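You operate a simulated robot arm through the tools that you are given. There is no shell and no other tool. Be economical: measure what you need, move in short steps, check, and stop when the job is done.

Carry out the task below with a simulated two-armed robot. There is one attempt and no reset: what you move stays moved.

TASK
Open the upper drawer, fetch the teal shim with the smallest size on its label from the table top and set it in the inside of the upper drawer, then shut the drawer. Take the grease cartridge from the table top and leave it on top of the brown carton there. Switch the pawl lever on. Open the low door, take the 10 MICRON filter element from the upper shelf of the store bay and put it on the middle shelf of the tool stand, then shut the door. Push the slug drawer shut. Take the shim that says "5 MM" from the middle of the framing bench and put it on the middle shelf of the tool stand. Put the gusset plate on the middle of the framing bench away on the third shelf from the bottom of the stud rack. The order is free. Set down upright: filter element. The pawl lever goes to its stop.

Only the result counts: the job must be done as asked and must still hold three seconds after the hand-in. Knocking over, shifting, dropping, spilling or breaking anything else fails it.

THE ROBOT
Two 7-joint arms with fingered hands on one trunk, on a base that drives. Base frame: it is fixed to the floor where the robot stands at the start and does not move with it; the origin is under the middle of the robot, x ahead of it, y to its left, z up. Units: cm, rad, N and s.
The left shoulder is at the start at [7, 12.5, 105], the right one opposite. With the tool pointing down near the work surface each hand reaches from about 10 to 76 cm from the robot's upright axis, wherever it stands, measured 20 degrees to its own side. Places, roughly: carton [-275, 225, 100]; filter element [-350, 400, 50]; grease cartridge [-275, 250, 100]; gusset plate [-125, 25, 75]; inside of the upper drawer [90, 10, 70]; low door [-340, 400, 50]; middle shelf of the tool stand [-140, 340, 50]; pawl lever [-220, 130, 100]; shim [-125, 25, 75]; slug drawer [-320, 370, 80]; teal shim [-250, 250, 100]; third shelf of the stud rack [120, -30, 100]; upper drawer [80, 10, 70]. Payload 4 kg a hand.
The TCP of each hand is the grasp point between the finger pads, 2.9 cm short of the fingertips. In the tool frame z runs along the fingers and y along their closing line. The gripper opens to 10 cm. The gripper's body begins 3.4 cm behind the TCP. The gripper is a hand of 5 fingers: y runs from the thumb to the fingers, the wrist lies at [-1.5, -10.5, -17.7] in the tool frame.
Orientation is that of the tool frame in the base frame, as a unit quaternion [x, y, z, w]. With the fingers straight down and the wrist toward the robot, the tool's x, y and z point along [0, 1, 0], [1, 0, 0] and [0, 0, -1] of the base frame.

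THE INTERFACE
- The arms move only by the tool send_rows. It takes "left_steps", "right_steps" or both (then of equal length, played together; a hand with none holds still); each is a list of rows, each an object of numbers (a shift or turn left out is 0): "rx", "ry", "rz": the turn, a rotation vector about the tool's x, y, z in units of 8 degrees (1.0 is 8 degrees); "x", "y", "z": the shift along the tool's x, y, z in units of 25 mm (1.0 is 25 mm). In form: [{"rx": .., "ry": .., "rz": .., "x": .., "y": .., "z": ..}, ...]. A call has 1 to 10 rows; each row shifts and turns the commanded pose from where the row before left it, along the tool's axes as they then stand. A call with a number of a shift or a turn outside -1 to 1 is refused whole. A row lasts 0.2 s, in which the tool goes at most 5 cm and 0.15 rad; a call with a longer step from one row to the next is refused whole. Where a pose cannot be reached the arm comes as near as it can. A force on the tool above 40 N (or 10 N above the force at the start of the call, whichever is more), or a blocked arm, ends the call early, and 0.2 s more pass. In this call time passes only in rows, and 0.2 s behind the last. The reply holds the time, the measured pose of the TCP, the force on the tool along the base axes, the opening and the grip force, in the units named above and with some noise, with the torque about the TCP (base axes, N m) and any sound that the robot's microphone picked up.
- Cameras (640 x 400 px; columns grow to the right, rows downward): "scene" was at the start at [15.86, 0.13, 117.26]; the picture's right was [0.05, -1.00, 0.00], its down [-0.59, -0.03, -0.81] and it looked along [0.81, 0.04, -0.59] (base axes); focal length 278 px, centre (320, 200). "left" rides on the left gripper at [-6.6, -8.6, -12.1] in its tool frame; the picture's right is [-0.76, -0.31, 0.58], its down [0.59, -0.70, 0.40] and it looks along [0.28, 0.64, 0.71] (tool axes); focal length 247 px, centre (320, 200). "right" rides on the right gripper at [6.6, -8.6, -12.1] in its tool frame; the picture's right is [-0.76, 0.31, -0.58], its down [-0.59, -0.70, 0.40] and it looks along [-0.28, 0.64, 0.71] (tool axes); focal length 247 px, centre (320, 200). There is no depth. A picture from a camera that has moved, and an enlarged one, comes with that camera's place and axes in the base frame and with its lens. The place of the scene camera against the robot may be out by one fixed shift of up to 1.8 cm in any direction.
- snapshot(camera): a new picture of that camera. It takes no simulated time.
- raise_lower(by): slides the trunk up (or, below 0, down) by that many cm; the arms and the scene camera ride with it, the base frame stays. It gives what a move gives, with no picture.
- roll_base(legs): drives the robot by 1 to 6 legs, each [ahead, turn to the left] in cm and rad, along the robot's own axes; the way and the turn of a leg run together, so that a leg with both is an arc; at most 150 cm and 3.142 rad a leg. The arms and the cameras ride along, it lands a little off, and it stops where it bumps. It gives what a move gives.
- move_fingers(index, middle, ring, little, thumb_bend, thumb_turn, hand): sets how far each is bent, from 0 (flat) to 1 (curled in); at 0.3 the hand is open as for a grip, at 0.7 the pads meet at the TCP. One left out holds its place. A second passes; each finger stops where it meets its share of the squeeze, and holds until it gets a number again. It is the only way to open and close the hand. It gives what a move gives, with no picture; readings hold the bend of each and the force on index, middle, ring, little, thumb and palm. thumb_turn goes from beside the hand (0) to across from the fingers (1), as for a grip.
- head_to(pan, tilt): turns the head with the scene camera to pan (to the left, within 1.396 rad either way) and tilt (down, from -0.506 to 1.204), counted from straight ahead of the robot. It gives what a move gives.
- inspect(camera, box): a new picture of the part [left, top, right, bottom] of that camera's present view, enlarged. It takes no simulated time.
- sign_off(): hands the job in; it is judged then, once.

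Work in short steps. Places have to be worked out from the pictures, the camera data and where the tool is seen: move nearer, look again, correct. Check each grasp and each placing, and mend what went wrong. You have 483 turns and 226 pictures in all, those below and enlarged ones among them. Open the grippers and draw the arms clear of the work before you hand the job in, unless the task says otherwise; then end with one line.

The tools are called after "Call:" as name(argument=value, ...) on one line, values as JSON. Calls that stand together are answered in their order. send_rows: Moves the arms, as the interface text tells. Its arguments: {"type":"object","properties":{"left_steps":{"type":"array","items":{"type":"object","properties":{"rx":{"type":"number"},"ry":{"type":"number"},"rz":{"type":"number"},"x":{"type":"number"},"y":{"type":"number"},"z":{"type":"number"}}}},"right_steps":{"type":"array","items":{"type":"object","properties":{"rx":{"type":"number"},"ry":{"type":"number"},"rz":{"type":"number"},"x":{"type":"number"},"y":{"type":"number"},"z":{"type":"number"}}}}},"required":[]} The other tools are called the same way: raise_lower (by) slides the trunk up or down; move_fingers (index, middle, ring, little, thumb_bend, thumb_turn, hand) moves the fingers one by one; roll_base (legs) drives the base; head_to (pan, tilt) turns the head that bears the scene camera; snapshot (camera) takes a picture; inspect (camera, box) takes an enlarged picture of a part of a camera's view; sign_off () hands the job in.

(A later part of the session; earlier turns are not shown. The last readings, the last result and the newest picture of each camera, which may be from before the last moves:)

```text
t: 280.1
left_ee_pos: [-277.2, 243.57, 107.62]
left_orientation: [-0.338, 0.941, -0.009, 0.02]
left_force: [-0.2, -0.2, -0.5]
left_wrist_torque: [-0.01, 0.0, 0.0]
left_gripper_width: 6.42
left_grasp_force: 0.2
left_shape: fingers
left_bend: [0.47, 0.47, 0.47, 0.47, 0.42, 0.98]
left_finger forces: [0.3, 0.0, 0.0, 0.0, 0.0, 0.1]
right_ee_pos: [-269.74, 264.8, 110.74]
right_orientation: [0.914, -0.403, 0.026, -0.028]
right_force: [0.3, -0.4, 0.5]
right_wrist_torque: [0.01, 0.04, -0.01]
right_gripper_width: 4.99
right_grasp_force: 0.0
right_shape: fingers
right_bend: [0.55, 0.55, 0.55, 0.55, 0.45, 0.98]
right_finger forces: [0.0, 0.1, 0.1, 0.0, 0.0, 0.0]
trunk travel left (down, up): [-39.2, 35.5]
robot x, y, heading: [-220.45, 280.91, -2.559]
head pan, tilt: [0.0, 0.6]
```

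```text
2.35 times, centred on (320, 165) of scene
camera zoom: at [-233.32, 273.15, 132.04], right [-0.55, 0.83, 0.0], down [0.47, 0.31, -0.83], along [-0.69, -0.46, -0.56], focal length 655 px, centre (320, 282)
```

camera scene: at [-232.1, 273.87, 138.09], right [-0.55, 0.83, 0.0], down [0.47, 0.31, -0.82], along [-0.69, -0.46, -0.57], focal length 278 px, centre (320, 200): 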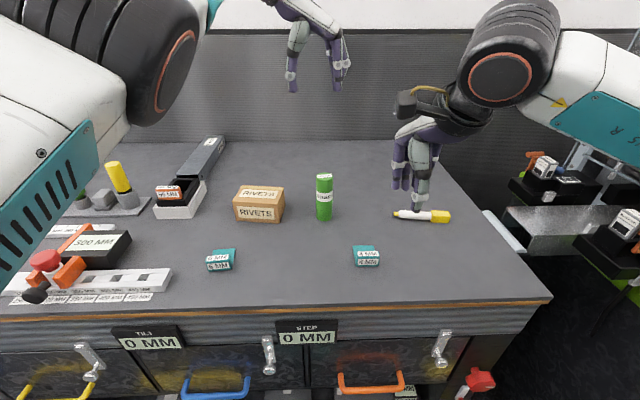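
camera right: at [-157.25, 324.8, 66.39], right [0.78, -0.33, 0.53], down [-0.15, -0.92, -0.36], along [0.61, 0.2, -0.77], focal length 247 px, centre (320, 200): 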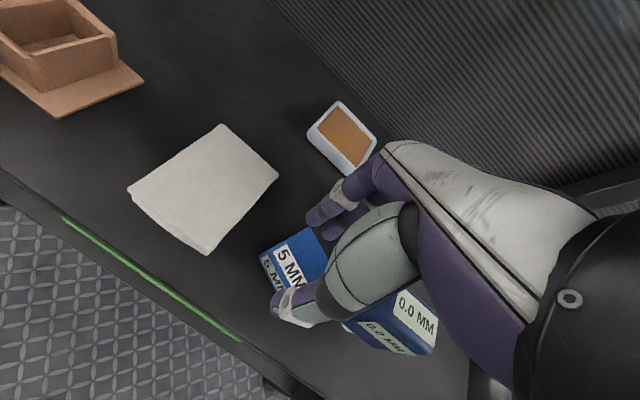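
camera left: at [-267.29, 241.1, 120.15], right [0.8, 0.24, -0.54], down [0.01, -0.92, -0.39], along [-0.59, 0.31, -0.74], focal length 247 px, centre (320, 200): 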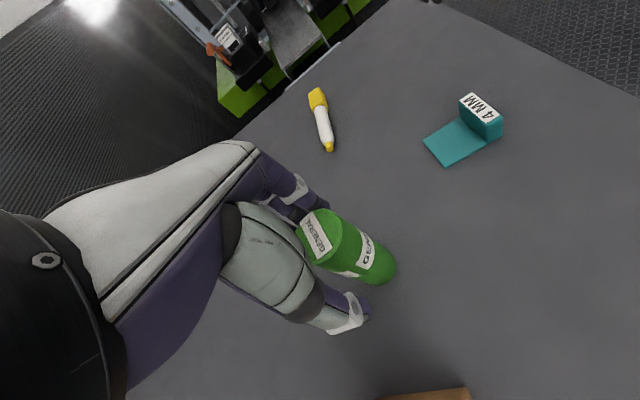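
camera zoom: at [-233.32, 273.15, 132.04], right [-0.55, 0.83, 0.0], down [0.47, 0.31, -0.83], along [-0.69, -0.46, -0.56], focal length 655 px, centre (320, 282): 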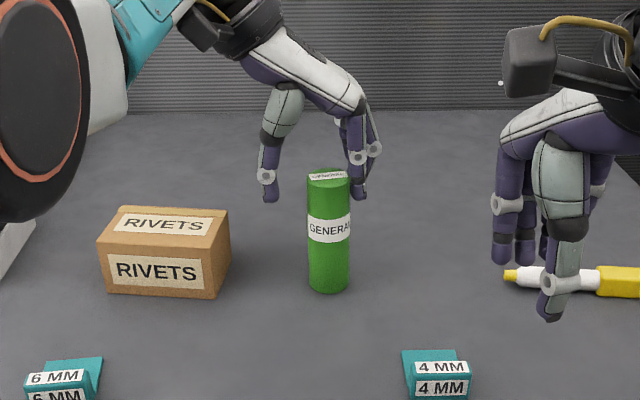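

The cartridge sits nearer the fingers and about 1.5 cm toward me. I shift the hand 1.1 cm right and back the base 1.5 cm.

Call:
send_rows(left_steps=[{"y": 0.45}])

Call:
roll_base(legs=[[-1.6, 0]])

Call:
snapshot(camera="left")

Call:
inspect(camera="scene", box=[260, 80, 380, 220])

```text
t: 280.4
left_ee_pos: [-277.62, 244.48, 107.38]
left_orientation: [-0.338, 0.941, -0.01, 0.021]
left_force: [0.4, -0.3, 0.6]
left_wrist_torque: [-0.01, 0.0, -0.01]
left_gripper_width: 6.43
left_grasp_force: 0.0
left_shape: fingers
left_bend: [0.47, 0.47, 0.47, 0.47, 0.42, 0.98]
left_finger forces: [0.1, 0.0, 0.0, 0.0, 0.1, 0.0]
left hand out of reach, approached as far as the arm can: row 1
right_ee_pos: [-269.79, 264.91, 110.63]
right_orientation: [0.914, -0.404, 0.027, -0.029]
right_force: [0.4, 0.2, 0.3]
right_wrist_torque: [-0.01, -0.02, 0.01]
right_gripper_width: 5.01
right_grasp_force: 0.1
right_shape: fingers
right_bend: [0.55, 0.55, 0.55, 0.55, 0.45, 0.98]
right_finger forces: [0.0, 0.1, 0.0, 0.0, 0.1, 0.0]
trunk travel left (down, up): [-39.2, 35.5]
robot x, y, heading: [-220.68, 281.22, -2.556]
head pan, tilt: [0.0, 0.6]
```

```text
t: 281.2
left_ee_pos: [-276.22, 245.44, 107.57]
left_orientation: [-0.338, 0.941, -0.009, 0.02]
left_force: [0.8, 0.0, -0.6]
left_wrist_torque: [0.0, 0.03, 0.01]
left_gripper_width: 6.43
left_grasp_force: 0.1
left_shape: fingers
left_bend: [0.47, 0.47, 0.47, 0.47, 0.42, 0.98]
left_finger forces: [0.1, 0.0, 0.1, 0.0, 0.0, 0.0]
right_ee_pos: [-268.26, 265.74, 110.68]
right_orientation: [0.914, -0.404, 0.027, -0.027]
right_force: [0.5, -0.7, 0.1]
right_wrist_torque: [0.0, -0.03, -0.01]
right_gripper_width: 5.0
right_grasp_force: 0.1
right_shape: fingers
right_bend: [0.55, 0.55, 0.55, 0.55, 0.45, 0.98]
right_finger forces: [0.1, 0.0, 0.0, 0.0, 0.1, 0.1]
trunk travel left (down, up): [-39.2, 35.5]
robot x, y, heading: [-219.17, 281.96, -2.557]
head pan, tilt: [0.0, 0.6]
```

```text
101 pictures are left
camera left: at [-266.4, 243.07, 120.13], right [0.8, 0.24, -0.54], down [0.01, -0.92, -0.39], along [-0.59, 0.31, -0.74], focal length 247 px, centre (320, 200)
```

left: 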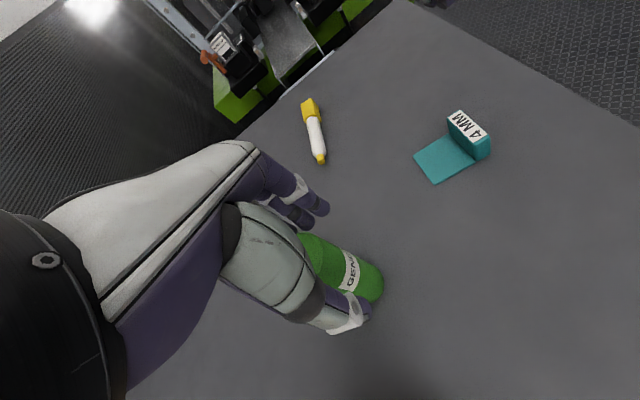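

```text
2.86 times, centred on (320, 150) of scene
camera zoom: at [-231.88, 274.13, 132.04], right [-0.55, 0.83, 0.0], down [0.47, 0.31, -0.83], along [-0.69, -0.46, -0.56], focal length 796 px, centre (320, 343)
```

zoom: 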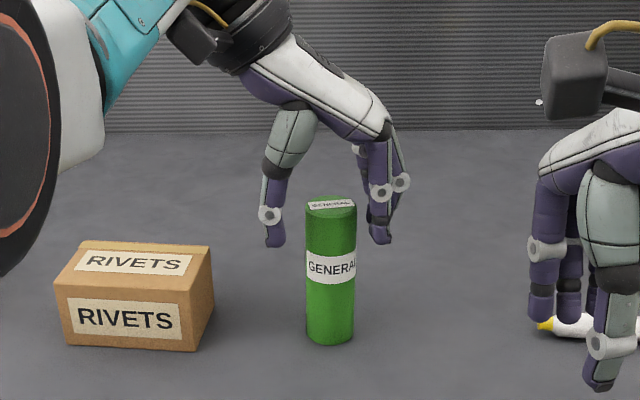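

The cartridge is now centred between thumb and fingers. I lower 1 cm and close on it.

Call:
raise_lower(by=-1)

Call:
move_fingers(hand="left", index=0.62, middle=0.62, ring=0.62, little=0.62, thumb_bend=0.6)

Call:
snapshot(camera="left")

Call:
inspect(camera="scene", box=[260, 80, 380, 220])

```text
t: 281.8
left_ee_pos: [-276.39, 245.42, 106.52]
left_orientation: [-0.337, 0.941, -0.01, 0.021]
left_force: [0.0, 0.0, 0.6]
left_wrist_torque: [0.0, -0.02, 0.01]
left_gripper_width: 6.42
left_grasp_force: 0.1
left_shape: fingers
left_bend: [0.47, 0.47, 0.47, 0.47, 0.42, 0.98]
left_finger forces: [0.0, 0.1, 0.0, 0.0, 0.0, 0.0]
right_ee_pos: [-268.27, 265.74, 109.61]
right_orientation: [0.914, -0.404, 0.027, -0.029]
right_force: [0.6, 0.3, 0.8]
right_wrist_torque: [0.03, 0.03, -0.03]
right_gripper_width: 5.0
right_grasp_force: 0.1
right_shape: fingers
right_bend: [0.55, 0.55, 0.55, 0.55, 0.45, 0.98]
right_finger forces: [0.0, 0.0, 0.0, 0.0, 0.1, 0.0]
trunk travel left (down, up): [-38.2, 36.5]
robot x, y, heading: [-219.25, 282.33, -2.555]
head pan, tilt: [0.0, 0.6]
```

```text
t: 282.8
left_ee_pos: [-276.46, 245.26, 106.58]
left_orientation: [-0.338, 0.941, -0.01, 0.021]
left_force: [0.6, 0.1, -0.5]
left_wrist_torque: [0.01, 0.03, -0.06]
left_gripper_width: 2.35
left_grasp_force: 0.1
left_shape: fingers
left_bend: [0.62, 0.62, 0.62, 0.62, 0.6, 0.97]
left_finger forces: [0.0, 0.2, 0.0, 0.0, 0.1, 0.0]
right_ee_pos: [-268.22, 265.83, 109.52]
right_orientation: [0.914, -0.403, 0.026, -0.028]
right_force: [-0.1, -0.2, 0.4]
right_wrist_torque: [-0.01, 0.02, -0.02]
right_gripper_width: 5.0
right_grasp_force: 0.0
right_shape: fingers
right_bend: [0.55, 0.55, 0.55, 0.55, 0.45, 0.98]
right_finger forces: [0.0, 0.0, 0.0, 0.0, 0.0, 0.1]
trunk travel left (down, up): [-38.2, 36.5]
robot x, y, heading: [-219.01, 282.1, -2.558]
head pan, tilt: [0.0, 0.6]
```

```text
99 pictures are left
camera left: at [-266.58, 242.97, 119.06], right [0.81, 0.24, -0.54], down [0.01, -0.92, -0.4], along [-0.59, 0.31, -0.74], focal length 247 px, centre (320, 200)
```

left: 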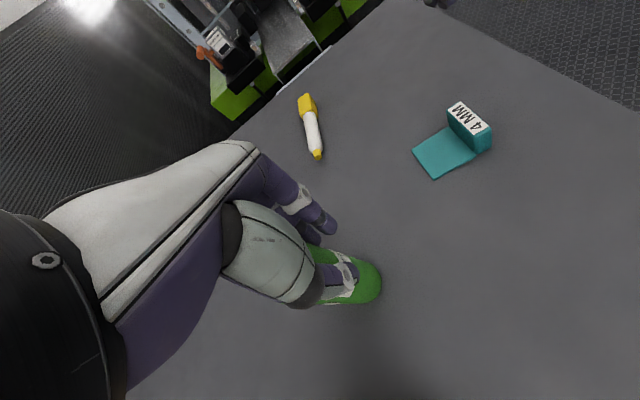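

```text
2.86 times, centred on (320, 150) of scene
camera zoom: at [-232.16, 273.94, 131.01], right [-0.55, 0.83, 0.0], down [0.47, 0.31, -0.82], along [-0.69, -0.45, -0.57], focal length 796 px, centre (320, 343)
```

zoom: 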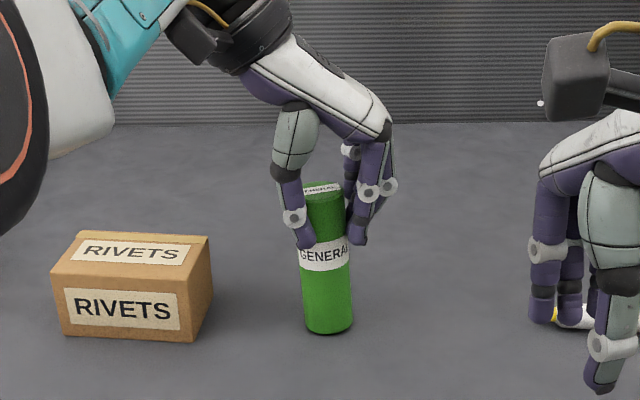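

The fingers closed without force and the cartridge is leaning a little. I reopen right away so it stands back upright, then reassess.

Call:
move_fingers(hand="left", index=0.47, middle=0.47, ring=0.47, little=0.47, thumb_bend=0.4)

Call:
inspect(camera="scene", box=[260, 80, 380, 220])

Call:
inspect(camera="left", box=[230, 170, 430, 340])

```text
t: 283.8
left_ee_pos: [-276.45, 245.32, 106.47]
left_orientation: [-0.337, 0.941, -0.009, 0.02]
left_force: [-1.0, 0.1, -0.1]
left_wrist_torque: [-0.02, -0.01, 0.02]
left_gripper_width: 6.58
left_grasp_force: 0.0
left_shape: fingers
left_bend: [0.47, 0.47, 0.47, 0.47, 0.4, 0.97]
left_finger forces: [0.0, 0.0, 0.1, 0.1, 0.1, 0.0]
right_ee_pos: [-268.34, 265.88, 109.54]
right_orientation: [0.914, -0.403, 0.027, -0.028]
right_force: [-0.8, 0.2, -0.6]
right_wrist_torque: [-0.03, -0.01, 0.01]
right_gripper_width: 4.98
right_grasp_force: 0.0
right_shape: fingers
right_bend: [0.55, 0.55, 0.55, 0.55, 0.45, 0.98]
right_finger forces: [0.0, 0.0, 0.1, 0.0, 0.0, 0.0]
trunk travel left (down, up): [-38.2, 36.5]
robot x, y, heading: [-218.85, 281.78, -2.558]
head pan, tilt: [0.0, 0.6]
```

```text
2.86 times, centred on (320, 150) of scene
camera zoom: at [-232.16, 273.94, 131.01], right [-0.55, 0.83, 0.0], down [0.47, 0.31, -0.82], along [-0.69, -0.45, -0.57], focal length 796 px, centre (320, 343)
```

zoom: 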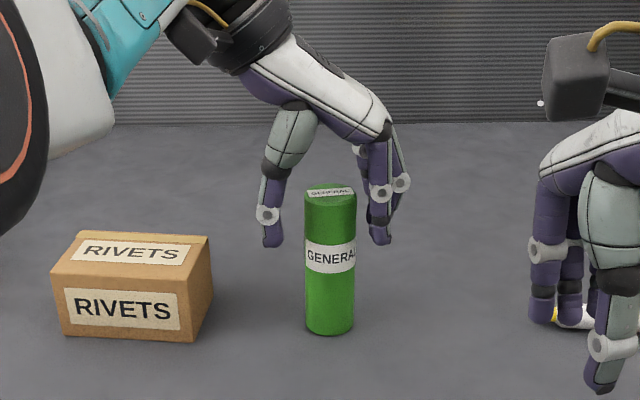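

```text
2.35 times, centred on (330, 255) of left
camera zoom: at [-266.57, 242.96, 119.07], right [0.81, 0.24, -0.54], down [0.01, -0.92, -0.4], along [-0.59, 0.31, -0.74], focal length 581 px, centre (296, 71)
```

zoom: 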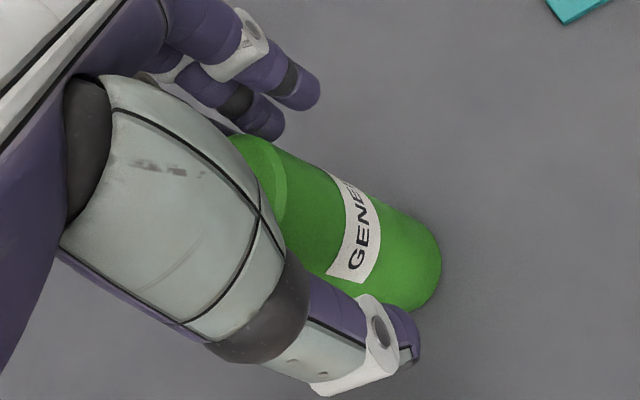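

It's upright again. The close-up shows the cartridge axis about 1.3 cm forward of the grip line, so I advance that much and close again more gently.

Call:
roll_base(legs=[[1.4, 0]])

Call:
inspect(camera="left", box=[230, 170, 430, 340])

```text
t: 284.6
left_ee_pos: [-277.57, 244.61, 106.43]
left_orientation: [-0.337, 0.941, -0.009, 0.022]
left_force: [0.0, 0.1, 0.5]
left_wrist_torque: [0.0, 0.0, -0.02]
left_gripper_width: 6.58
left_grasp_force: 0.0
left_shape: fingers
left_bend: [0.47, 0.47, 0.47, 0.47, 0.4, 0.98]
left_finger forces: [0.1, 0.1, 0.1, 0.0, 0.1, 0.0]
right_ee_pos: [-269.69, 264.98, 109.47]
right_orientation: [0.914, -0.403, 0.027, -0.029]
right_force: [-0.1, -0.4, -0.2]
right_wrist_torque: [0.02, -0.01, 0.0]
right_gripper_width: 5.03
right_grasp_force: 0.0
right_shape: fingers
right_bend: [0.55, 0.55, 0.55, 0.55, 0.45, 0.98]
right_finger forces: [0.0, 0.0, 0.0, 0.0, 0.0, 0.1]
trunk travel left (down, up): [-38.2, 36.5]
robot x, y, heading: [-220.23, 281.28, -2.562]
head pan, tilt: [0.0, 0.6]
```

```text
2.35 times, centred on (330, 255) of left
camera zoom: at [-267.82, 242.15, 119.01], right [0.81, 0.24, -0.54], down [0.01, -0.92, -0.4], along [-0.59, 0.31, -0.74], focal length 581 px, centre (296, 71)
```

zoom: 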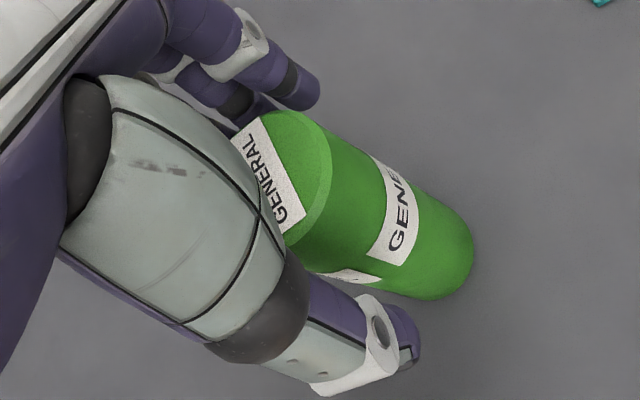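

Now the cartridge lies right on the grip line. I close on it.

Call:
move_fingers(hand="left", index=0.6, middle=0.6, ring=0.6, little=0.6, thumb_bend=0.58)

Call:
inspect(camera="scene", box=[260, 80, 380, 220])

```text
t: 285.6
left_ee_pos: [-277.61, 244.75, 106.48]
left_orientation: [-0.337, 0.941, -0.01, 0.021]
left_force: [0.3, -0.1, 0.4]
left_wrist_torque: [-0.01, -0.02, -0.02]
left_gripper_width: 3.41
left_grasp_force: 2.3
left_shape: fingers
left_bend: [0.59, 0.59, 0.6, 0.6, 0.55, 0.97]
left_finger forces: [1.0, 0.8, 0.0, 0.1, 1.7, 0.1]
right_ee_pos: [-269.49, 265.03, 109.61]
right_orientation: [0.914, -0.404, 0.028, -0.028]
right_force: [0.0, -0.8, 0.1]
right_wrist_torque: [0.04, 0.01, -0.04]
right_gripper_width: 5.01
right_grasp_force: 0.0
right_shape: fingers
right_bend: [0.55, 0.55, 0.55, 0.55, 0.45, 0.98]
right_finger forces: [0.0, 0.0, 0.0, 0.1, 0.0, 0.0]
trunk travel left (down, up): [-38.2, 36.5]
robot x, y, heading: [-220.2, 281.44, -2.557]
head pan, tilt: [0.0, 0.6]
```

```text
2.86 times, centred on (320, 150) of scene
camera zoom: at [-233.32, 273.17, 131.01], right [-0.55, 0.83, 0.0], down [0.47, 0.31, -0.82], along [-0.69, -0.45, -0.57], focal length 796 px, centre (320, 343)
```

zoom: 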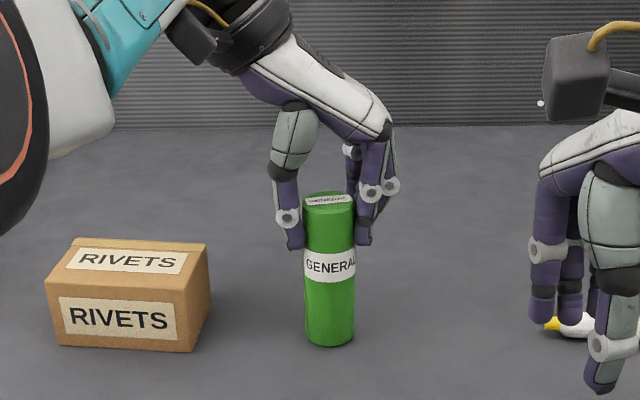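

Both sides bear on it and it stays upright. I tighten and lift with the trunk.

Call:
move_fingers(hand="left", index=0.72, middle=0.72, ring=0.66, thumb_bend=0.7)

Call:
raise_lower(by=11)

Call:
snapshot(camera="scene")

Call:
snapshot(camera="left")

```text
t: 286.6
left_ee_pos: [-277.63, 244.64, 106.53]
left_orientation: [-0.338, 0.941, -0.01, 0.02]
left_force: [0.0, 0.5, 0.8]
left_wrist_torque: [-0.02, -0.01, -0.02]
left_gripper_width: 3.08
left_grasp_force: 12.8
left_shape: fingers
left_bend: [0.63, 0.64, 0.66, 0.6, 0.59, 0.96]
left_finger forces: [7.1, 6.2, 0.0, 0.0, 12.7, 0.0]
right_ee_pos: [-269.39, 265.14, 109.66]
right_orientation: [0.914, -0.404, 0.027, -0.029]
right_force: [-0.6, 0.1, -0.2]
right_wrist_torque: [0.01, 0.0, -0.03]
right_gripper_width: 5.0
right_grasp_force: 0.1
right_shape: fingers
right_bend: [0.55, 0.55, 0.55, 0.55, 0.45, 0.98]
right_finger forces: [0.0, 0.0, 0.1, 0.0, 0.1, 0.0]
trunk travel left (down, up): [-38.2, 36.5]
robot x, y, heading: [-220.08, 281.2, -2.556]
head pan, tilt: [0.0, 0.6]
```

```text
t: 288.0
left_ee_pos: [-277.04, 245.05, 119.76]
left_orientation: [-0.337, 0.941, -0.013, 0.004]
left_force: [-0.1, -0.6, -1.8]
left_wrist_torque: [0.02, -0.03, 0.01]
left_gripper_width: 3.07
left_grasp_force: 12.9
left_shape: fingers
left_bend: [0.63, 0.64, 0.66, 0.6, 0.59, 0.96]
left_finger forces: [7.0, 6.0, 0.0, 0.0, 12.7, 0.1]
right_ee_pos: [-269.58, 265.07, 120.5]
right_orientation: [0.914, -0.404, 0.027, -0.029]
right_force: [0.9, 0.5, 0.3]
right_wrist_torque: [-0.01, -0.01, 0.04]
right_gripper_width: 5.0
right_grasp_force: 0.0
right_shape: fingers
right_bend: [0.55, 0.55, 0.55, 0.55, 0.45, 0.98]
right_finger forces: [0.0, 0.1, 0.0, 0.1, 0.0, 0.0]
trunk travel left (down, up): [-49.2, 25.5]
robot x, y, heading: [-219.99, 281.52, -2.556]
head pan, tilt: [0.0, 0.6]
```

```text
93 pictures are left
camera scene: at [-232.04, 274.03, 142.12], right [-0.55, 0.83, 0.0], down [0.47, 0.31, -0.82], along [-0.69, -0.45, -0.57], focal length 278 px, centre (320, 200)
```

scene: 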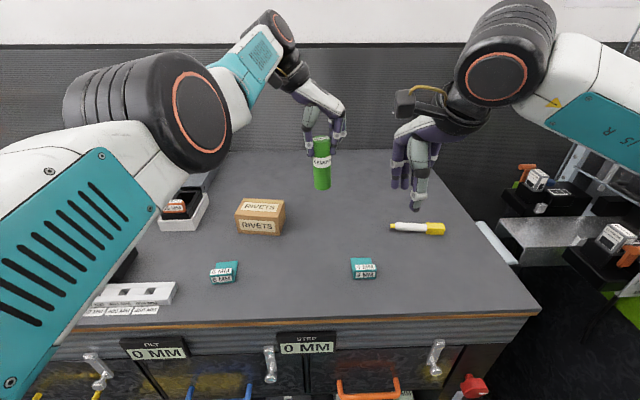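

```text
92 pictures are left
camera left: at [-266.77, 242.84, 132.13], right [0.79, 0.23, -0.57], down [0.0, -0.93, -0.38], along [-0.61, 0.3, -0.73], focal length 247 px, centre (320, 200)
```

left: 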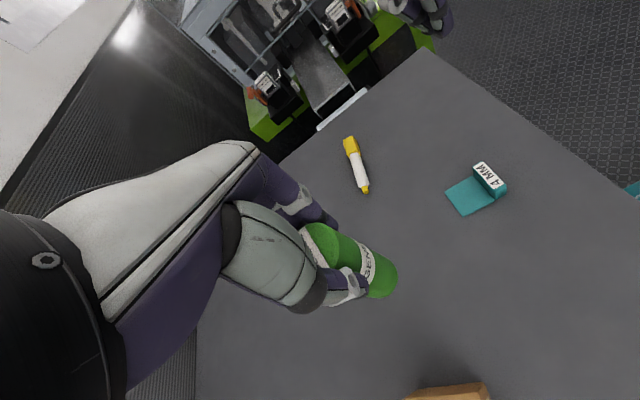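

Cartridge held; its base is near z 110. The carton top is about z 102.4, centred at [-268.9, 232.8], so I move the hand 14.7 cm left above it.

Call:
send_rows(left_steps=[{"y": -0.97, "x": 0.1}, {"y": -0.97, "x": 0.1}, {"y": -0.97, "x": 0.1}, {"y": -0.97, "x": 0.1}, {"y": -0.97, "x": 0.1}, {"y": -0.97, "x": 0.1}])

Call:
snapshot(camera="scene")

Call:
snapshot(camera="left")

```text
t: 289.4
left_ee_pos: [-269.31, 232.59, 120.4]
left_orientation: [-0.337, 0.941, -0.014, 0.004]
left_force: [0.8, -0.1, -2.0]
left_wrist_torque: [0.04, 0.02, 0.03]
left_gripper_width: 3.1
left_grasp_force: 12.3
left_shape: fingers
left_bend: [0.63, 0.64, 0.66, 0.6, 0.59, 0.96]
left_finger forces: [6.8, 6.2, 0.0, 0.1, 12.6, 0.0]
left hand out of reach, approached as far as the arm can: row 2
right_ee_pos: [-269.45, 265.02, 120.64]
right_orientation: [0.914, -0.404, 0.026, -0.029]
right_force: [-1.1, 0.5, -0.3]
right_wrist_torque: [0.03, -0.03, -0.04]
right_gripper_width: 4.96
right_grasp_force: 0.2
right_shape: fingers
right_bend: [0.55, 0.55, 0.55, 0.55, 0.45, 0.98]
right_finger forces: [0.0, 0.0, 0.1, 0.0, 0.0, 0.0]
trunk travel left (down, up): [-49.2, 25.5]
robot x, y, heading: [-220.52, 280.78, -2.556]
head pan, tilt: [0.0, 0.6]
```

```text
91 pictures are left
camera scene: at [-231.97, 273.97, 142.14], right [-0.55, 0.83, 0.0], down [0.47, 0.31, -0.82], along [-0.69, -0.45, -0.57], focal length 278 px, centre (320, 200)
```

scene: 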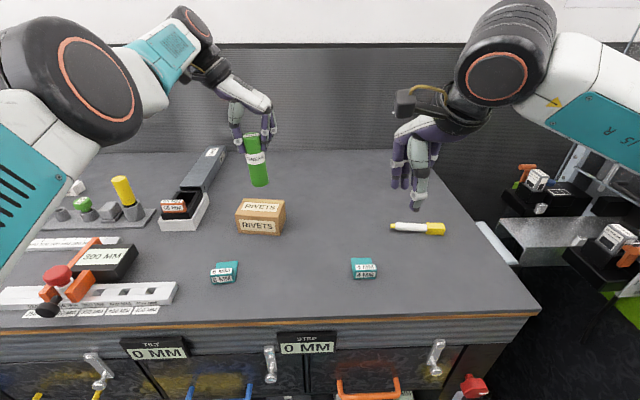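

```text
90 pictures are left
camera left: at [-259.1, 230.37, 132.68], right [0.79, 0.23, -0.57], down [0.0, -0.93, -0.38], along [-0.61, 0.3, -0.73], focal length 247 px, centre (320, 200)
```

left: 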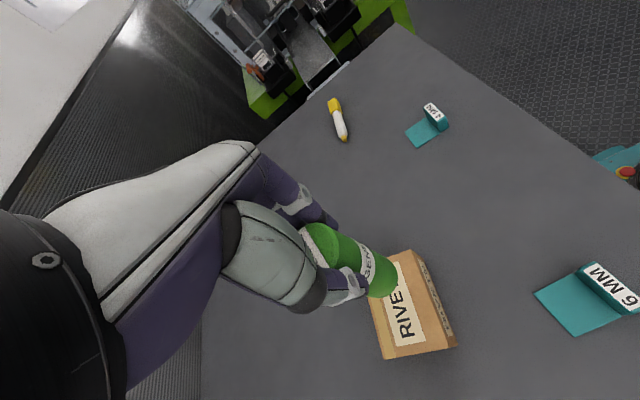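

Alignment over the carton is good within a centimetre; I nudge 0.8 cm left and lower with the trunk toward contact (expected at TCP z≈112).

Call:
send_rows(left_steps=[{"y": -0.3}])

Call:
raise_lower(by=-6.5)

Call:
inspect(camera="scene", box=[200, 100, 340, 250])

```text
t: 289.8
left_ee_pos: [-268.92, 232.06, 120.37]
left_orientation: [-0.338, 0.941, -0.013, 0.004]
left_force: [0.1, -0.5, -1.8]
left_wrist_torque: [0.02, 0.01, -0.02]
left_gripper_width: 3.06
left_grasp_force: 12.7
left_shape: fingers
left_bend: [0.63, 0.64, 0.66, 0.6, 0.59, 0.96]
left_finger forces: [6.7, 6.3, 0.0, 0.1, 12.6, 0.1]
right_ee_pos: [-269.5, 264.92, 120.43]
right_orientation: [0.914, -0.404, 0.026, -0.028]
right_force: [-0.5, 0.4, 0.2]
right_wrist_torque: [0.03, 0.01, 0.01]
right_gripper_width: 5.01
right_grasp_force: 0.0
right_shape: fingers
right_bend: [0.55, 0.55, 0.55, 0.55, 0.45, 0.98]
right_finger forces: [0.0, 0.1, 0.1, 0.0, 0.0, 0.0]
trunk travel left (down, up): [-49.2, 25.5]
robot x, y, heading: [-220.48, 280.79, -2.561]
head pan, tilt: [0.0, 0.6]
```

```text
t: 290.8
left_ee_pos: [-269.19, 231.71, 112.6]
left_orientation: [-0.337, 0.941, -0.011, 0.014]
left_force: [0.2, -0.5, -1.1]
left_wrist_torque: [-0.02, 0.04, 0.0]
left_gripper_width: 3.1
left_grasp_force: 13.3
left_shape: fingers
left_bend: [0.63, 0.64, 0.66, 0.6, 0.6, 0.96]
left_finger forces: [6.7, 6.5, 0.0, 0.0, 12.7, 0.1]
right_ee_pos: [-269.43, 264.9, 114.17]
right_orientation: [0.914, -0.404, 0.027, -0.029]
right_force: [0.5, 0.2, 0.4]
right_wrist_torque: [0.0, -0.03, -0.02]
right_gripper_width: 4.99
right_grasp_force: 0.0
right_shape: fingers
right_bend: [0.55, 0.55, 0.55, 0.55, 0.45, 0.98]
right_finger forces: [0.1, 0.1, 0.0, 0.0, 0.0, 0.0]
trunk travel left (down, up): [-42.7, 32.0]
robot x, y, heading: [-219.8, 280.89, -2.557]
head pan, tilt: [0.0, 0.6]
```

```text
2.67 times, centred on (270, 175) of scene
camera zoom: at [-232.65, 273.6, 135.58], right [-0.55, 0.83, 0.0], down [0.47, 0.31, -0.82], along [-0.69, -0.45, -0.57], focal length 742 px, centre (453, 267)
```

zoom: 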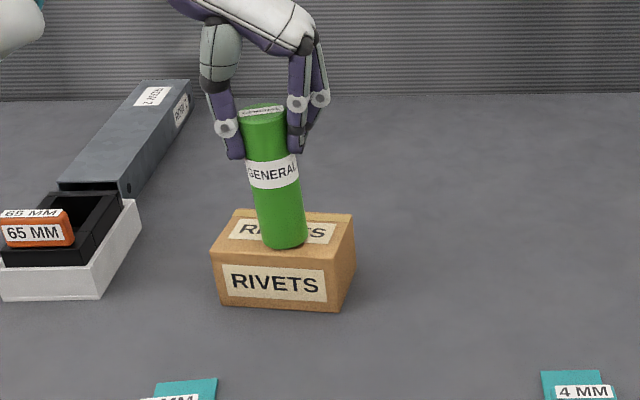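

Nicely centred over the carton. I lower in small steps until contact.

Call:
raise_lower(by=-0.8)

Call:
raise_lower(by=-0.5)

```text
t: 291.4
left_ee_pos: [-269.34, 232.04, 112.11]
left_orientation: [-0.337, 0.941, -0.01, 0.011]
left_force: [-1.8, 2.6, 18.2]
left_wrist_torque: [0.02, 0.0, 0.0]
left_gripper_width: 3.0
left_grasp_force: 15.0
left_shape: fingers
left_bend: [0.63, 0.64, 0.66, 0.6, 0.6, 0.95]
left_finger forces: [8.0, 9.7, 0.0, 0.0, 12.7, 0.1]
right_ee_pos: [-269.42, 265.2, 113.45]
right_orientation: [0.914, -0.403, 0.027, -0.027]
right_force: [0.1, 0.4, -0.3]
right_wrist_torque: [-0.01, 0.02, -0.01]
right_gripper_width: 5.02
right_grasp_force: 0.1
right_shape: fingers
right_bend: [0.55, 0.55, 0.55, 0.55, 0.45, 0.98]
right_finger forces: [0.0, 0.0, 0.0, 0.0, 0.0, 0.0]
trunk travel left (down, up): [-41.9, 32.8]
robot x, y, heading: [-220.45, 281.5, -2.56]
head pan, tilt: [0.0, 0.6]
```

```text
t: 291.9
left_ee_pos: [-269.29, 231.82, 111.39]
left_orientation: [-0.336, 0.942, -0.012, 0.016]
left_force: [-0.7, 1.6, 9.3]
left_wrist_torque: [0.01, 0.04, -0.01]
left_gripper_width: 2.67
left_grasp_force: 14.1
left_shape: fingers
left_bend: [0.64, 0.63, 0.66, 0.6, 0.61, 0.95]
left_finger forces: [6.2, 9.2, 0.1, 0.0, 11.8, 0.0]
right_ee_pos: [-269.3, 265.1, 112.87]
right_orientation: [0.915, -0.403, 0.027, -0.027]
right_force: [0.9, -0.1, 0.5]
right_wrist_torque: [-0.03, -0.01, 0.02]
right_gripper_width: 5.0
right_grasp_force: 0.0
right_shape: fingers
right_bend: [0.55, 0.55, 0.55, 0.55, 0.45, 0.98]
right_finger forces: [0.0, 0.0, 0.1, 0.0, 0.0, 0.0]
trunk travel left (down, up): [-41.4, 33.3]
robot x, y, heading: [-219.95, 280.79, -2.557]
head pan, tilt: [0.0, 0.6]
```

Contact with the carton. I release gradually.

Call:
move_fingers(hand="left", index=0.57, middle=0.57, ring=0.57, little=0.57, thumb_bend=0.53)

Call:
inspect(camera="scene", box=[200, 100, 340, 250])

```text
t: 292.9
left_ee_pos: [-269.38, 231.59, 111.29]
left_orientation: [-0.336, 0.942, -0.011, 0.015]
left_force: [0.0, 0.2, 0.2]
left_wrist_torque: [-0.01, -0.01, 0.01]
left_gripper_width: 3.93
left_grasp_force: 0.4
left_shape: fingers
left_bend: [0.56, 0.56, 0.56, 0.56, 0.53, 0.97]
left_finger forces: [0.1, 0.0, 0.1, 0.1, 0.2, 0.1]
right_ee_pos: [-269.46, 264.98, 112.76]
right_orientation: [0.914, -0.404, 0.028, -0.028]
right_force: [1.0, -0.8, -0.2]
right_wrist_torque: [-0.01, 0.01, -0.01]
right_gripper_width: 5.0
right_grasp_force: 0.0
right_shape: fingers
right_bend: [0.55, 0.55, 0.55, 0.55, 0.45, 0.98]
right_finger forces: [0.0, 0.1, 0.0, 0.0, 0.0, 0.0]
trunk travel left (down, up): [-41.4, 33.3]
robot x, y, heading: [-220.53, 280.96, -2.553]
head pan, tilt: [0.0, 0.6]
```

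```text
2.67 times, centred on (270, 175) of scene
camera zoom: at [-232.84, 273.48, 134.25], right [-0.55, 0.83, 0.0], down [0.47, 0.31, -0.82], along [-0.69, -0.45, -0.57], focal length 742 px, centre (453, 267)
```

zoom: 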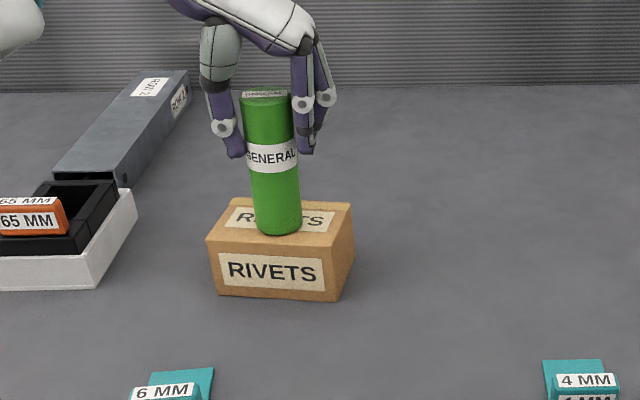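

It stands upright on the carton. I open wider and lift the hand straight up.

Call:
move_fingers(hand="left", index=0.45, middle=0.45, ring=0.45, little=0.45, thumb_bend=0.42)

Call:
raise_lower(by=20)

Call:
roll_base(legs=[[-17, 0]])

Call:
snapshot(camera="scene")

```text
t: 293.9
left_ee_pos: [-269.33, 231.75, 111.21]
left_orientation: [-0.336, 0.942, -0.01, 0.016]
left_force: [-0.4, -0.5, -0.4]
left_wrist_torque: [0.04, 0.01, -0.02]
left_gripper_width: 6.59
left_grasp_force: 0.1
left_shape: fingers
left_bend: [0.45, 0.45, 0.45, 0.45, 0.42, 0.97]
left_finger forces: [0.0, 0.1, 0.1, 0.0, 0.1, 0.1]
right_ee_pos: [-269.5, 265.05, 112.74]
right_orientation: [0.914, -0.404, 0.027, -0.028]
right_force: [0.3, 0.7, -0.3]
right_wrist_torque: [-0.02, 0.0, -0.02]
right_gripper_width: 5.02
right_grasp_force: 0.0
right_shape: fingers
right_bend: [0.55, 0.55, 0.55, 0.55, 0.45, 0.98]
right_finger forces: [0.0, 0.0, 0.0, 0.1, 0.0, 0.1]
trunk travel left (down, up): [-41.4, 33.3]
robot x, y, heading: [-220.09, 281.03, -2.557]
head pan, tilt: [0.0, 0.6]
```

```text
t: 296.1
left_ee_pos: [-268.68, 232.03, 133.67]
left_orientation: [-0.339, 0.941, -0.015, -0.002]
left_force: [0.2, 0.0, 0.0]
left_wrist_torque: [0.03, -0.04, -0.01]
left_gripper_width: 6.61
left_grasp_force: 0.1
left_shape: fingers
left_bend: [0.45, 0.45, 0.45, 0.45, 0.42, 0.97]
left_finger forces: [0.0, 0.1, 0.1, 0.0, 0.0, 0.0]
right_ee_pos: [-269.47, 265.07, 132.85]
right_orientation: [0.914, -0.403, 0.026, -0.028]
right_force: [0.3, 0.0, -1.1]
right_wrist_torque: [-0.03, -0.01, -0.05]
right_gripper_width: 4.99
right_grasp_force: 0.1
right_shape: fingers
right_bend: [0.55, 0.55, 0.55, 0.55, 0.45, 0.98]
right_finger forces: [0.0, 0.1, 0.1, 0.1, 0.0, 0.0]
trunk travel left (down, up): [-61.4, 13.3]
robot x, y, heading: [-220.43, 280.99, -2.556]
head pan, tilt: [0.0, 0.6]
```

```text
t: 297.6
left_ee_pos: [-254.2, 241.73, 133.63]
left_orientation: [-0.337, 0.941, -0.016, -0.003]
left_force: [0.0, 0.2, 0.5]
left_wrist_torque: [-0.02, 0.01, 0.02]
left_gripper_width: 6.62
left_grasp_force: 0.1
left_shape: fingers
left_bend: [0.45, 0.45, 0.45, 0.45, 0.42, 0.98]
left_finger forces: [0.1, 0.1, 0.0, 0.1, 0.1, 0.1]
right_ee_pos: [-255.2, 274.5, 132.88]
right_orientation: [0.914, -0.405, 0.027, -0.029]
right_force: [0.5, 0.2, 1.0]
right_wrist_torque: [0.0, 0.0, 0.02]
right_gripper_width: 4.99
right_grasp_force: 0.1
right_shape: fingers
right_bend: [0.55, 0.55, 0.55, 0.55, 0.45, 0.98]
right_finger forces: [0.1, 0.0, 0.0, 0.0, 0.0, 0.0]
trunk travel left (down, up): [-61.4, 13.3]
robot x, y, heading: [-206.1, 290.63, -2.558]
head pan, tilt: [0.0, 0.6]
```

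```text
87 pictures are left
camera scene: at [-217.03, 283.93, 154.4], right [-0.55, 0.83, 0.0], down [0.47, 0.31, -0.83], along [-0.69, -0.45, -0.56], focal length 278 px, centre (320, 200)
```

scene: 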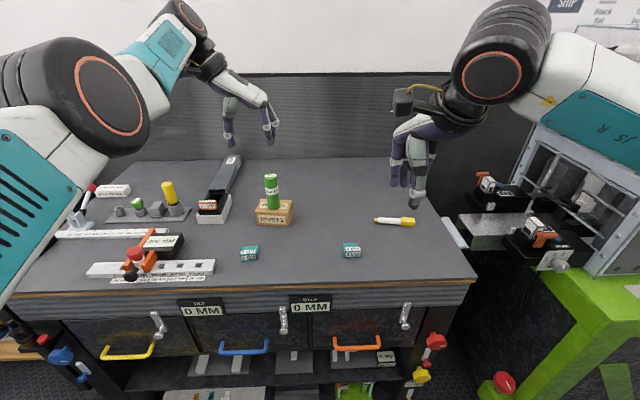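

Cartridge done. I turn up-corridor and look ahead toward the slug drawer and the low door.

Call:
roll_base(legs=[[0, -1.56], [45, 0]])

Call:
head_to(pan=0.5, tilt=0.5)

Call:
snapshot(camera="scene")

```text
t: 304.2
left_ee_pos: [-281.08, 375.93, 133.53]
left_orientation: [0.421, 0.907, -0.008, -0.012]
left_force: [0.3, -0.3, 0.9]
left_wrist_torque: [-0.01, 0.03, 0.01]
left_gripper_width: 6.62
left_grasp_force: 0.1
left_shape: fingers
left_bend: [0.45, 0.45, 0.45, 0.45, 0.42, 0.98]
left_finger forces: [0.0, 0.1, 0.1, 0.0, 0.1, 0.1]
right_ee_pos: [-248.31, 377.34, 132.8]
right_orientation: [-0.366, 0.93, -0.039, 0.001]
right_force: [-0.2, 0.7, -0.8]
right_wrist_torque: [0.04, -0.02, -0.04]
right_gripper_width: 5.01
right_grasp_force: 0.0
right_shape: fingers
right_bend: [0.55, 0.55, 0.55, 0.55, 0.45, 0.98]
right_finger forces: [0.0, 0.1, 0.1, 0.0, 0.0, 0.1]
trunk travel left (down, up): [-61.4, 13.3]
robot x, y, heading: [-231.4, 328.51, 2.165]
head pan, tilt: [0.0, 0.6]
```

```text
t: 305.1
left_ee_pos: [-281.04, 375.95, 133.69]
left_orientation: [0.421, 0.907, -0.009, -0.013]
left_force: [-0.1, -0.8, -0.5]
left_wrist_torque: [0.02, 0.0, 0.02]
left_gripper_width: 6.56
left_grasp_force: 0.1
left_shape: fingers
left_bend: [0.45, 0.45, 0.45, 0.45, 0.42, 0.98]
left_finger forces: [0.0, 0.1, 0.1, 0.0, 0.0, 0.0]
right_ee_pos: [-248.27, 377.34, 132.84]
right_orientation: [-0.366, 0.93, -0.038, 0.002]
right_force: [-0.9, 0.0, 0.4]
right_wrist_torque: [0.0, 0.02, -0.03]
right_gripper_width: 4.98
right_grasp_force: 0.0
right_shape: fingers
right_bend: [0.55, 0.55, 0.55, 0.55, 0.45, 0.98]
right_finger forces: [0.0, 0.0, 0.0, 0.1, 0.0, 0.0]
trunk travel left (down, up): [-61.4, 13.3]
robot x, y, heading: [-231.35, 327.87, 2.17]
head pan, tilt: [0.499, 0.499]
```

```text
86 pictures are left
camera scene: at [-242.57, 334.4, 155.3], right [0.46, 0.89, 0.0], down [0.43, -0.22, -0.88], along [-0.78, 0.4, -0.48], focal length 278 px, centre (320, 200)
```

scene: 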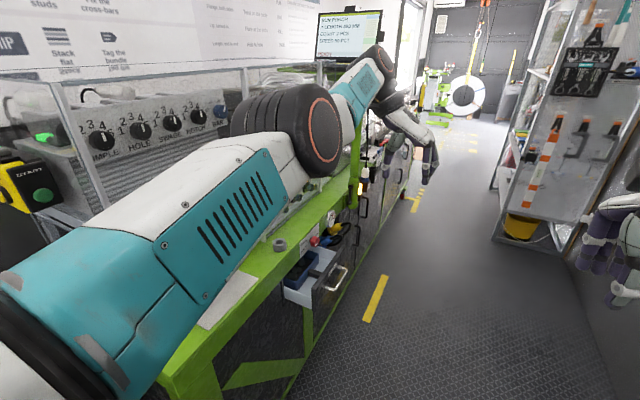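

The slug drawer sticks out from the green machine, front near v≈-45, u≈477, z≈78. Before turning toward the machine I retract the left hand.

Call:
send_rows(left_steps=[{"x": -1}, {"x": -1}, {"x": -1}, {"x": -1}, {"x": -1}, {"x": -1}, {"x": -1}, {"x": -1}, {"x": -1}])

Call:
roll_base(legs=[[78, -0.06]])

Call:
head_to(pan=1.2, tilt=0.6)

Call:
snapshot(camera="scene")

```text
t: 307.1
left_ee_pos: [-280.02, 375.93, 136.38]
left_orientation: [0.422, 0.907, -0.009, -0.013]
left_force: [0.4, 0.8, -0.6]
left_wrist_torque: [-0.02, 0.0, -0.04]
left_gripper_width: 6.6
left_grasp_force: 0.1
left_shape: fingers
left_bend: [0.45, 0.45, 0.45, 0.45, 0.42, 0.98]
left_finger forces: [0.0, 0.1, 0.0, 0.0, 0.0, 0.0]
left hand out of reach, approached as far as the arm can: row 1, 2, 3, 4, 5, 6, 7, 8, 9
right_ee_pos: [-248.26, 377.29, 132.75]
right_orientation: [-0.367, 0.93, -0.039, 0.001]
right_force: [0.0, 0.7, -0.2]
right_wrist_torque: [-0.03, 0.0, 0.02]
right_gripper_width: 4.99
right_grasp_force: 0.0
right_shape: fingers
right_bend: [0.55, 0.55, 0.55, 0.55, 0.45, 0.98]
right_finger forces: [0.0, 0.0, 0.0, 0.0, 0.0, 0.1]
trunk travel left (down, up): [-61.4, 13.3]
robot x, y, heading: [-231.54, 328.12, 2.169]
head pan, tilt: [0.499, 0.499]
```

```text
t: 311.3
left_ee_pos: [-321.1, 442.66, 136.36]
left_orientation: [0.437, 0.899, -0.01, -0.013]
left_force: [-0.6, 0.0, 0.2]
left_wrist_torque: [0.0, -0.01, 0.03]
left_gripper_width: 6.55
left_grasp_force: 0.0
left_shape: fingers
left_bend: [0.45, 0.45, 0.45, 0.45, 0.42, 0.98]
left_finger forces: [0.1, 0.0, 0.0, 0.0, 0.0, 0.0]
right_ee_pos: [-289.41, 442.93, 132.7]
right_orientation: [-0.351, 0.935, -0.039, 0.001]
right_force: [-0.2, 0.1, -0.6]
right_wrist_torque: [0.0, -0.01, 0.02]
right_gripper_width: 5.02
right_grasp_force: 0.1
right_shape: fingers
right_bend: [0.55, 0.55, 0.55, 0.55, 0.45, 0.98]
right_finger forces: [0.1, 0.0, 0.0, 0.0, 0.1, 0.1]
trunk travel left (down, up): [-61.4, 13.3]
robot x, y, heading: [-274.24, 393.39, 2.137]
head pan, tilt: [0.499, 0.499]
```

```text
t: 312.4
left_ee_pos: [-321.04, 442.7, 136.35]
left_orientation: [0.437, 0.9, -0.009, -0.013]
left_force: [-0.5, -0.2, 0.2]
left_wrist_torque: [0.0, -0.01, 0.0]
left_gripper_width: 6.57
left_grasp_force: 0.0
left_shape: fingers
left_bend: [0.45, 0.45, 0.45, 0.45, 0.42, 0.98]
left_finger forces: [0.0, 0.1, 0.0, 0.0, 0.0, 0.0]
right_ee_pos: [-289.35, 442.86, 132.8]
right_orientation: [-0.352, 0.935, -0.039, 0.001]
right_force: [-0.3, 0.0, -0.7]
right_wrist_torque: [0.0, -0.02, -0.01]
right_gripper_width: 5.02
right_grasp_force: 0.1
right_shape: fingers
right_bend: [0.55, 0.55, 0.55, 0.55, 0.45, 0.98]
right_finger forces: [0.0, 0.0, 0.0, 0.0, 0.1, 0.1]
trunk travel left (down, up): [-61.4, 13.3]
robot x, y, heading: [-274.14, 393.48, 2.136]
head pan, tilt: [1.201, 0.6]
```

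```text
85 pictures are left
camera scene: at [-285.8, 393.64, 154.4], right [-0.19, 0.98, 0.0], down [0.55, 0.11, -0.83], along [-0.81, -0.16, -0.56], focal length 278 px, centre (320, 200)
```

scene: 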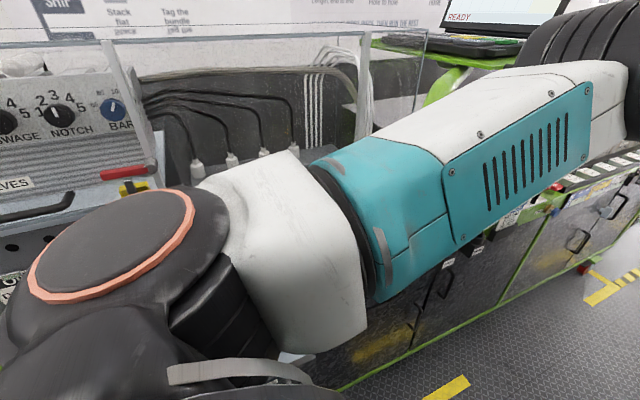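

The left arm blocks the view and won't retract at this yaw. I turn its hand back (yaw) first, then pull it in.

Call:
send_rows(left_steps=[{"rz": -1}, {"rz": -1}, {"rz": -1}, {"rz": -1}, {"rz": -1}, {"rz": -1}, {"rz": -1}, {"rz": -1}, {"rz": -1}, {"rz": -1}])

Call:
send_rows(left_steps=[{"y": -1}, {"y": -1}, {"y": -1}, {"y": -1}, {"y": -1}, {"y": -1}, {"y": -1}])

Call:
snapshot(camera="scene")

```text
t: 314.6
left_ee_pos: [-326.87, 451.3, 138.49]
left_orientation: [-0.244, 0.97, 0.001, -0.015]
left_force: [0.7, -0.7, -0.4]
left_wrist_torque: [-0.04, -0.01, -0.01]
left_gripper_width: 6.59
left_grasp_force: 0.1
left_shape: fingers
left_bend: [0.45, 0.45, 0.45, 0.45, 0.42, 0.98]
left_finger forces: [0.1, 0.0, 0.0, 0.0, 0.0, 0.0]
left hand out of reach, approached as far as the arm can: row 1, 2, 3, 4, 5, 6, 7, 8, 9, 10
right_ee_pos: [-289.27, 442.96, 132.79]
right_orientation: [-0.351, 0.936, -0.039, 0.0]
right_force: [0.3, 0.1, 0.5]
right_wrist_torque: [0.0, 0.0, 0.0]
right_gripper_width: 5.0
right_grasp_force: 0.1
right_shape: fingers
right_bend: [0.55, 0.55, 0.55, 0.55, 0.45, 0.98]
right_finger forces: [0.0, 0.0, 0.0, 0.1, 0.1, 0.0]
trunk travel left (down, up): [-61.4, 13.3]
robot x, y, heading: [-274.1, 393.24, 2.135]
head pan, tilt: [1.201, 0.6]
```

```text
t: 316.2
left_ee_pos: [-326.48, 450.18, 142.73]
left_orientation: [-0.243, 0.97, 0.001, -0.015]
left_force: [-0.4, -0.3, -0.8]
left_wrist_torque: [-0.02, 0.0, 0.03]
left_gripper_width: 6.56
left_grasp_force: 0.0
left_shape: fingers
left_bend: [0.45, 0.45, 0.45, 0.45, 0.42, 0.98]
left_finger forces: [0.0, 0.0, 0.0, 0.0, 0.1, 0.0]
left hand out of reach, approached as far as the arm can: row 1, 2, 3, 4, 5, 6, 7
right_ee_pos: [-289.31, 442.79, 132.87]
right_orientation: [-0.351, 0.935, -0.039, 0.001]
right_force: [-0.8, 0.8, -0.9]
right_wrist_torque: [0.01, -0.01, 0.0]
right_gripper_width: 5.02
right_grasp_force: 0.0
right_shape: fingers
right_bend: [0.55, 0.55, 0.55, 0.55, 0.45, 0.98]
right_finger forces: [0.1, 0.0, 0.0, 0.0, 0.1, 0.1]
trunk travel left (down, up): [-61.4, 13.3]
robot x, y, heading: [-274.09, 393.71, 2.14]
head pan, tilt: [1.201, 0.6]
```

```text
84 pictures are left
camera scene: at [-285.8, 393.6, 154.4], right [-0.19, 0.98, 0.0], down [0.55, 0.11, -0.82], along [-0.81, -0.16, -0.57], focal length 278 px, centre (320, 200)
```

scene: 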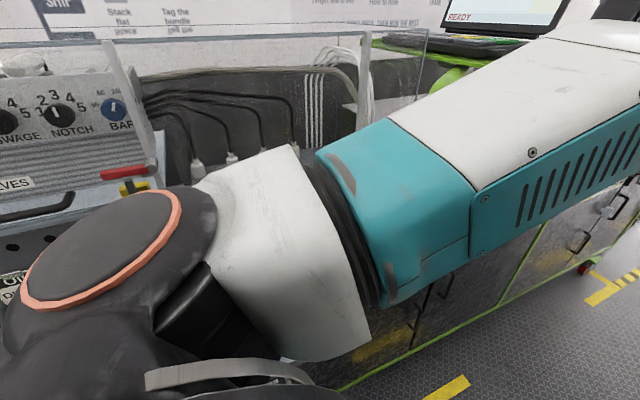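

I give the hand some forward tilt (which earlier allowed retraction) and try again.

Call:
send_rows(left_steps=[{"rx": -1, "z": 0.5}, {"rx": -1, "z": 0.5}, {"rx": -1, "z": 0.5}, {"y": -0.9, "z": 0.4}, {"y": -0.9, "z": 0.4}, {"y": -0.9, "z": 0.4}, {"y": -0.9, "z": 0.4}, {"y": -0.9, "z": 0.4}, {"y": -0.9, "z": 0.4}, {"y": -0.9, "z": 0.4}])

```text
t: 318.4
left_ee_pos: [-331.43, 457.64, 128.44]
left_orientation: [-0.235, 0.948, 0.203, -0.065]
left_force: [0.2, -0.1, 0.2]
left_wrist_torque: [0.0, 0.01, 0.01]
left_gripper_width: 6.61
left_grasp_force: 0.0
left_shape: fingers
left_bend: [0.45, 0.45, 0.45, 0.45, 0.42, 0.98]
left_finger forces: [0.1, 0.0, 0.0, 0.1, 0.0, 0.0]
left hand out of reach, approached as far as the arm can: row 1, 2, 3, 4, 5, 6, 7, 8, 9, 10
right_ee_pos: [-289.32, 442.94, 132.77]
right_orientation: [-0.351, 0.936, -0.039, 0.0]
right_force: [-0.6, -0.7, 0.6]
right_wrist_torque: [0.03, 0.02, 0.01]
right_gripper_width: 5.03
right_grasp_force: 0.0
right_shape: fingers
right_bend: [0.55, 0.55, 0.55, 0.55, 0.45, 0.98]
right_finger forces: [0.1, 0.0, 0.0, 0.0, 0.0, 0.0]
trunk travel left (down, up): [-61.4, 13.3]
robot x, y, heading: [-274.46, 392.86, 2.134]
head pan, tilt: [1.201, 0.6]
```

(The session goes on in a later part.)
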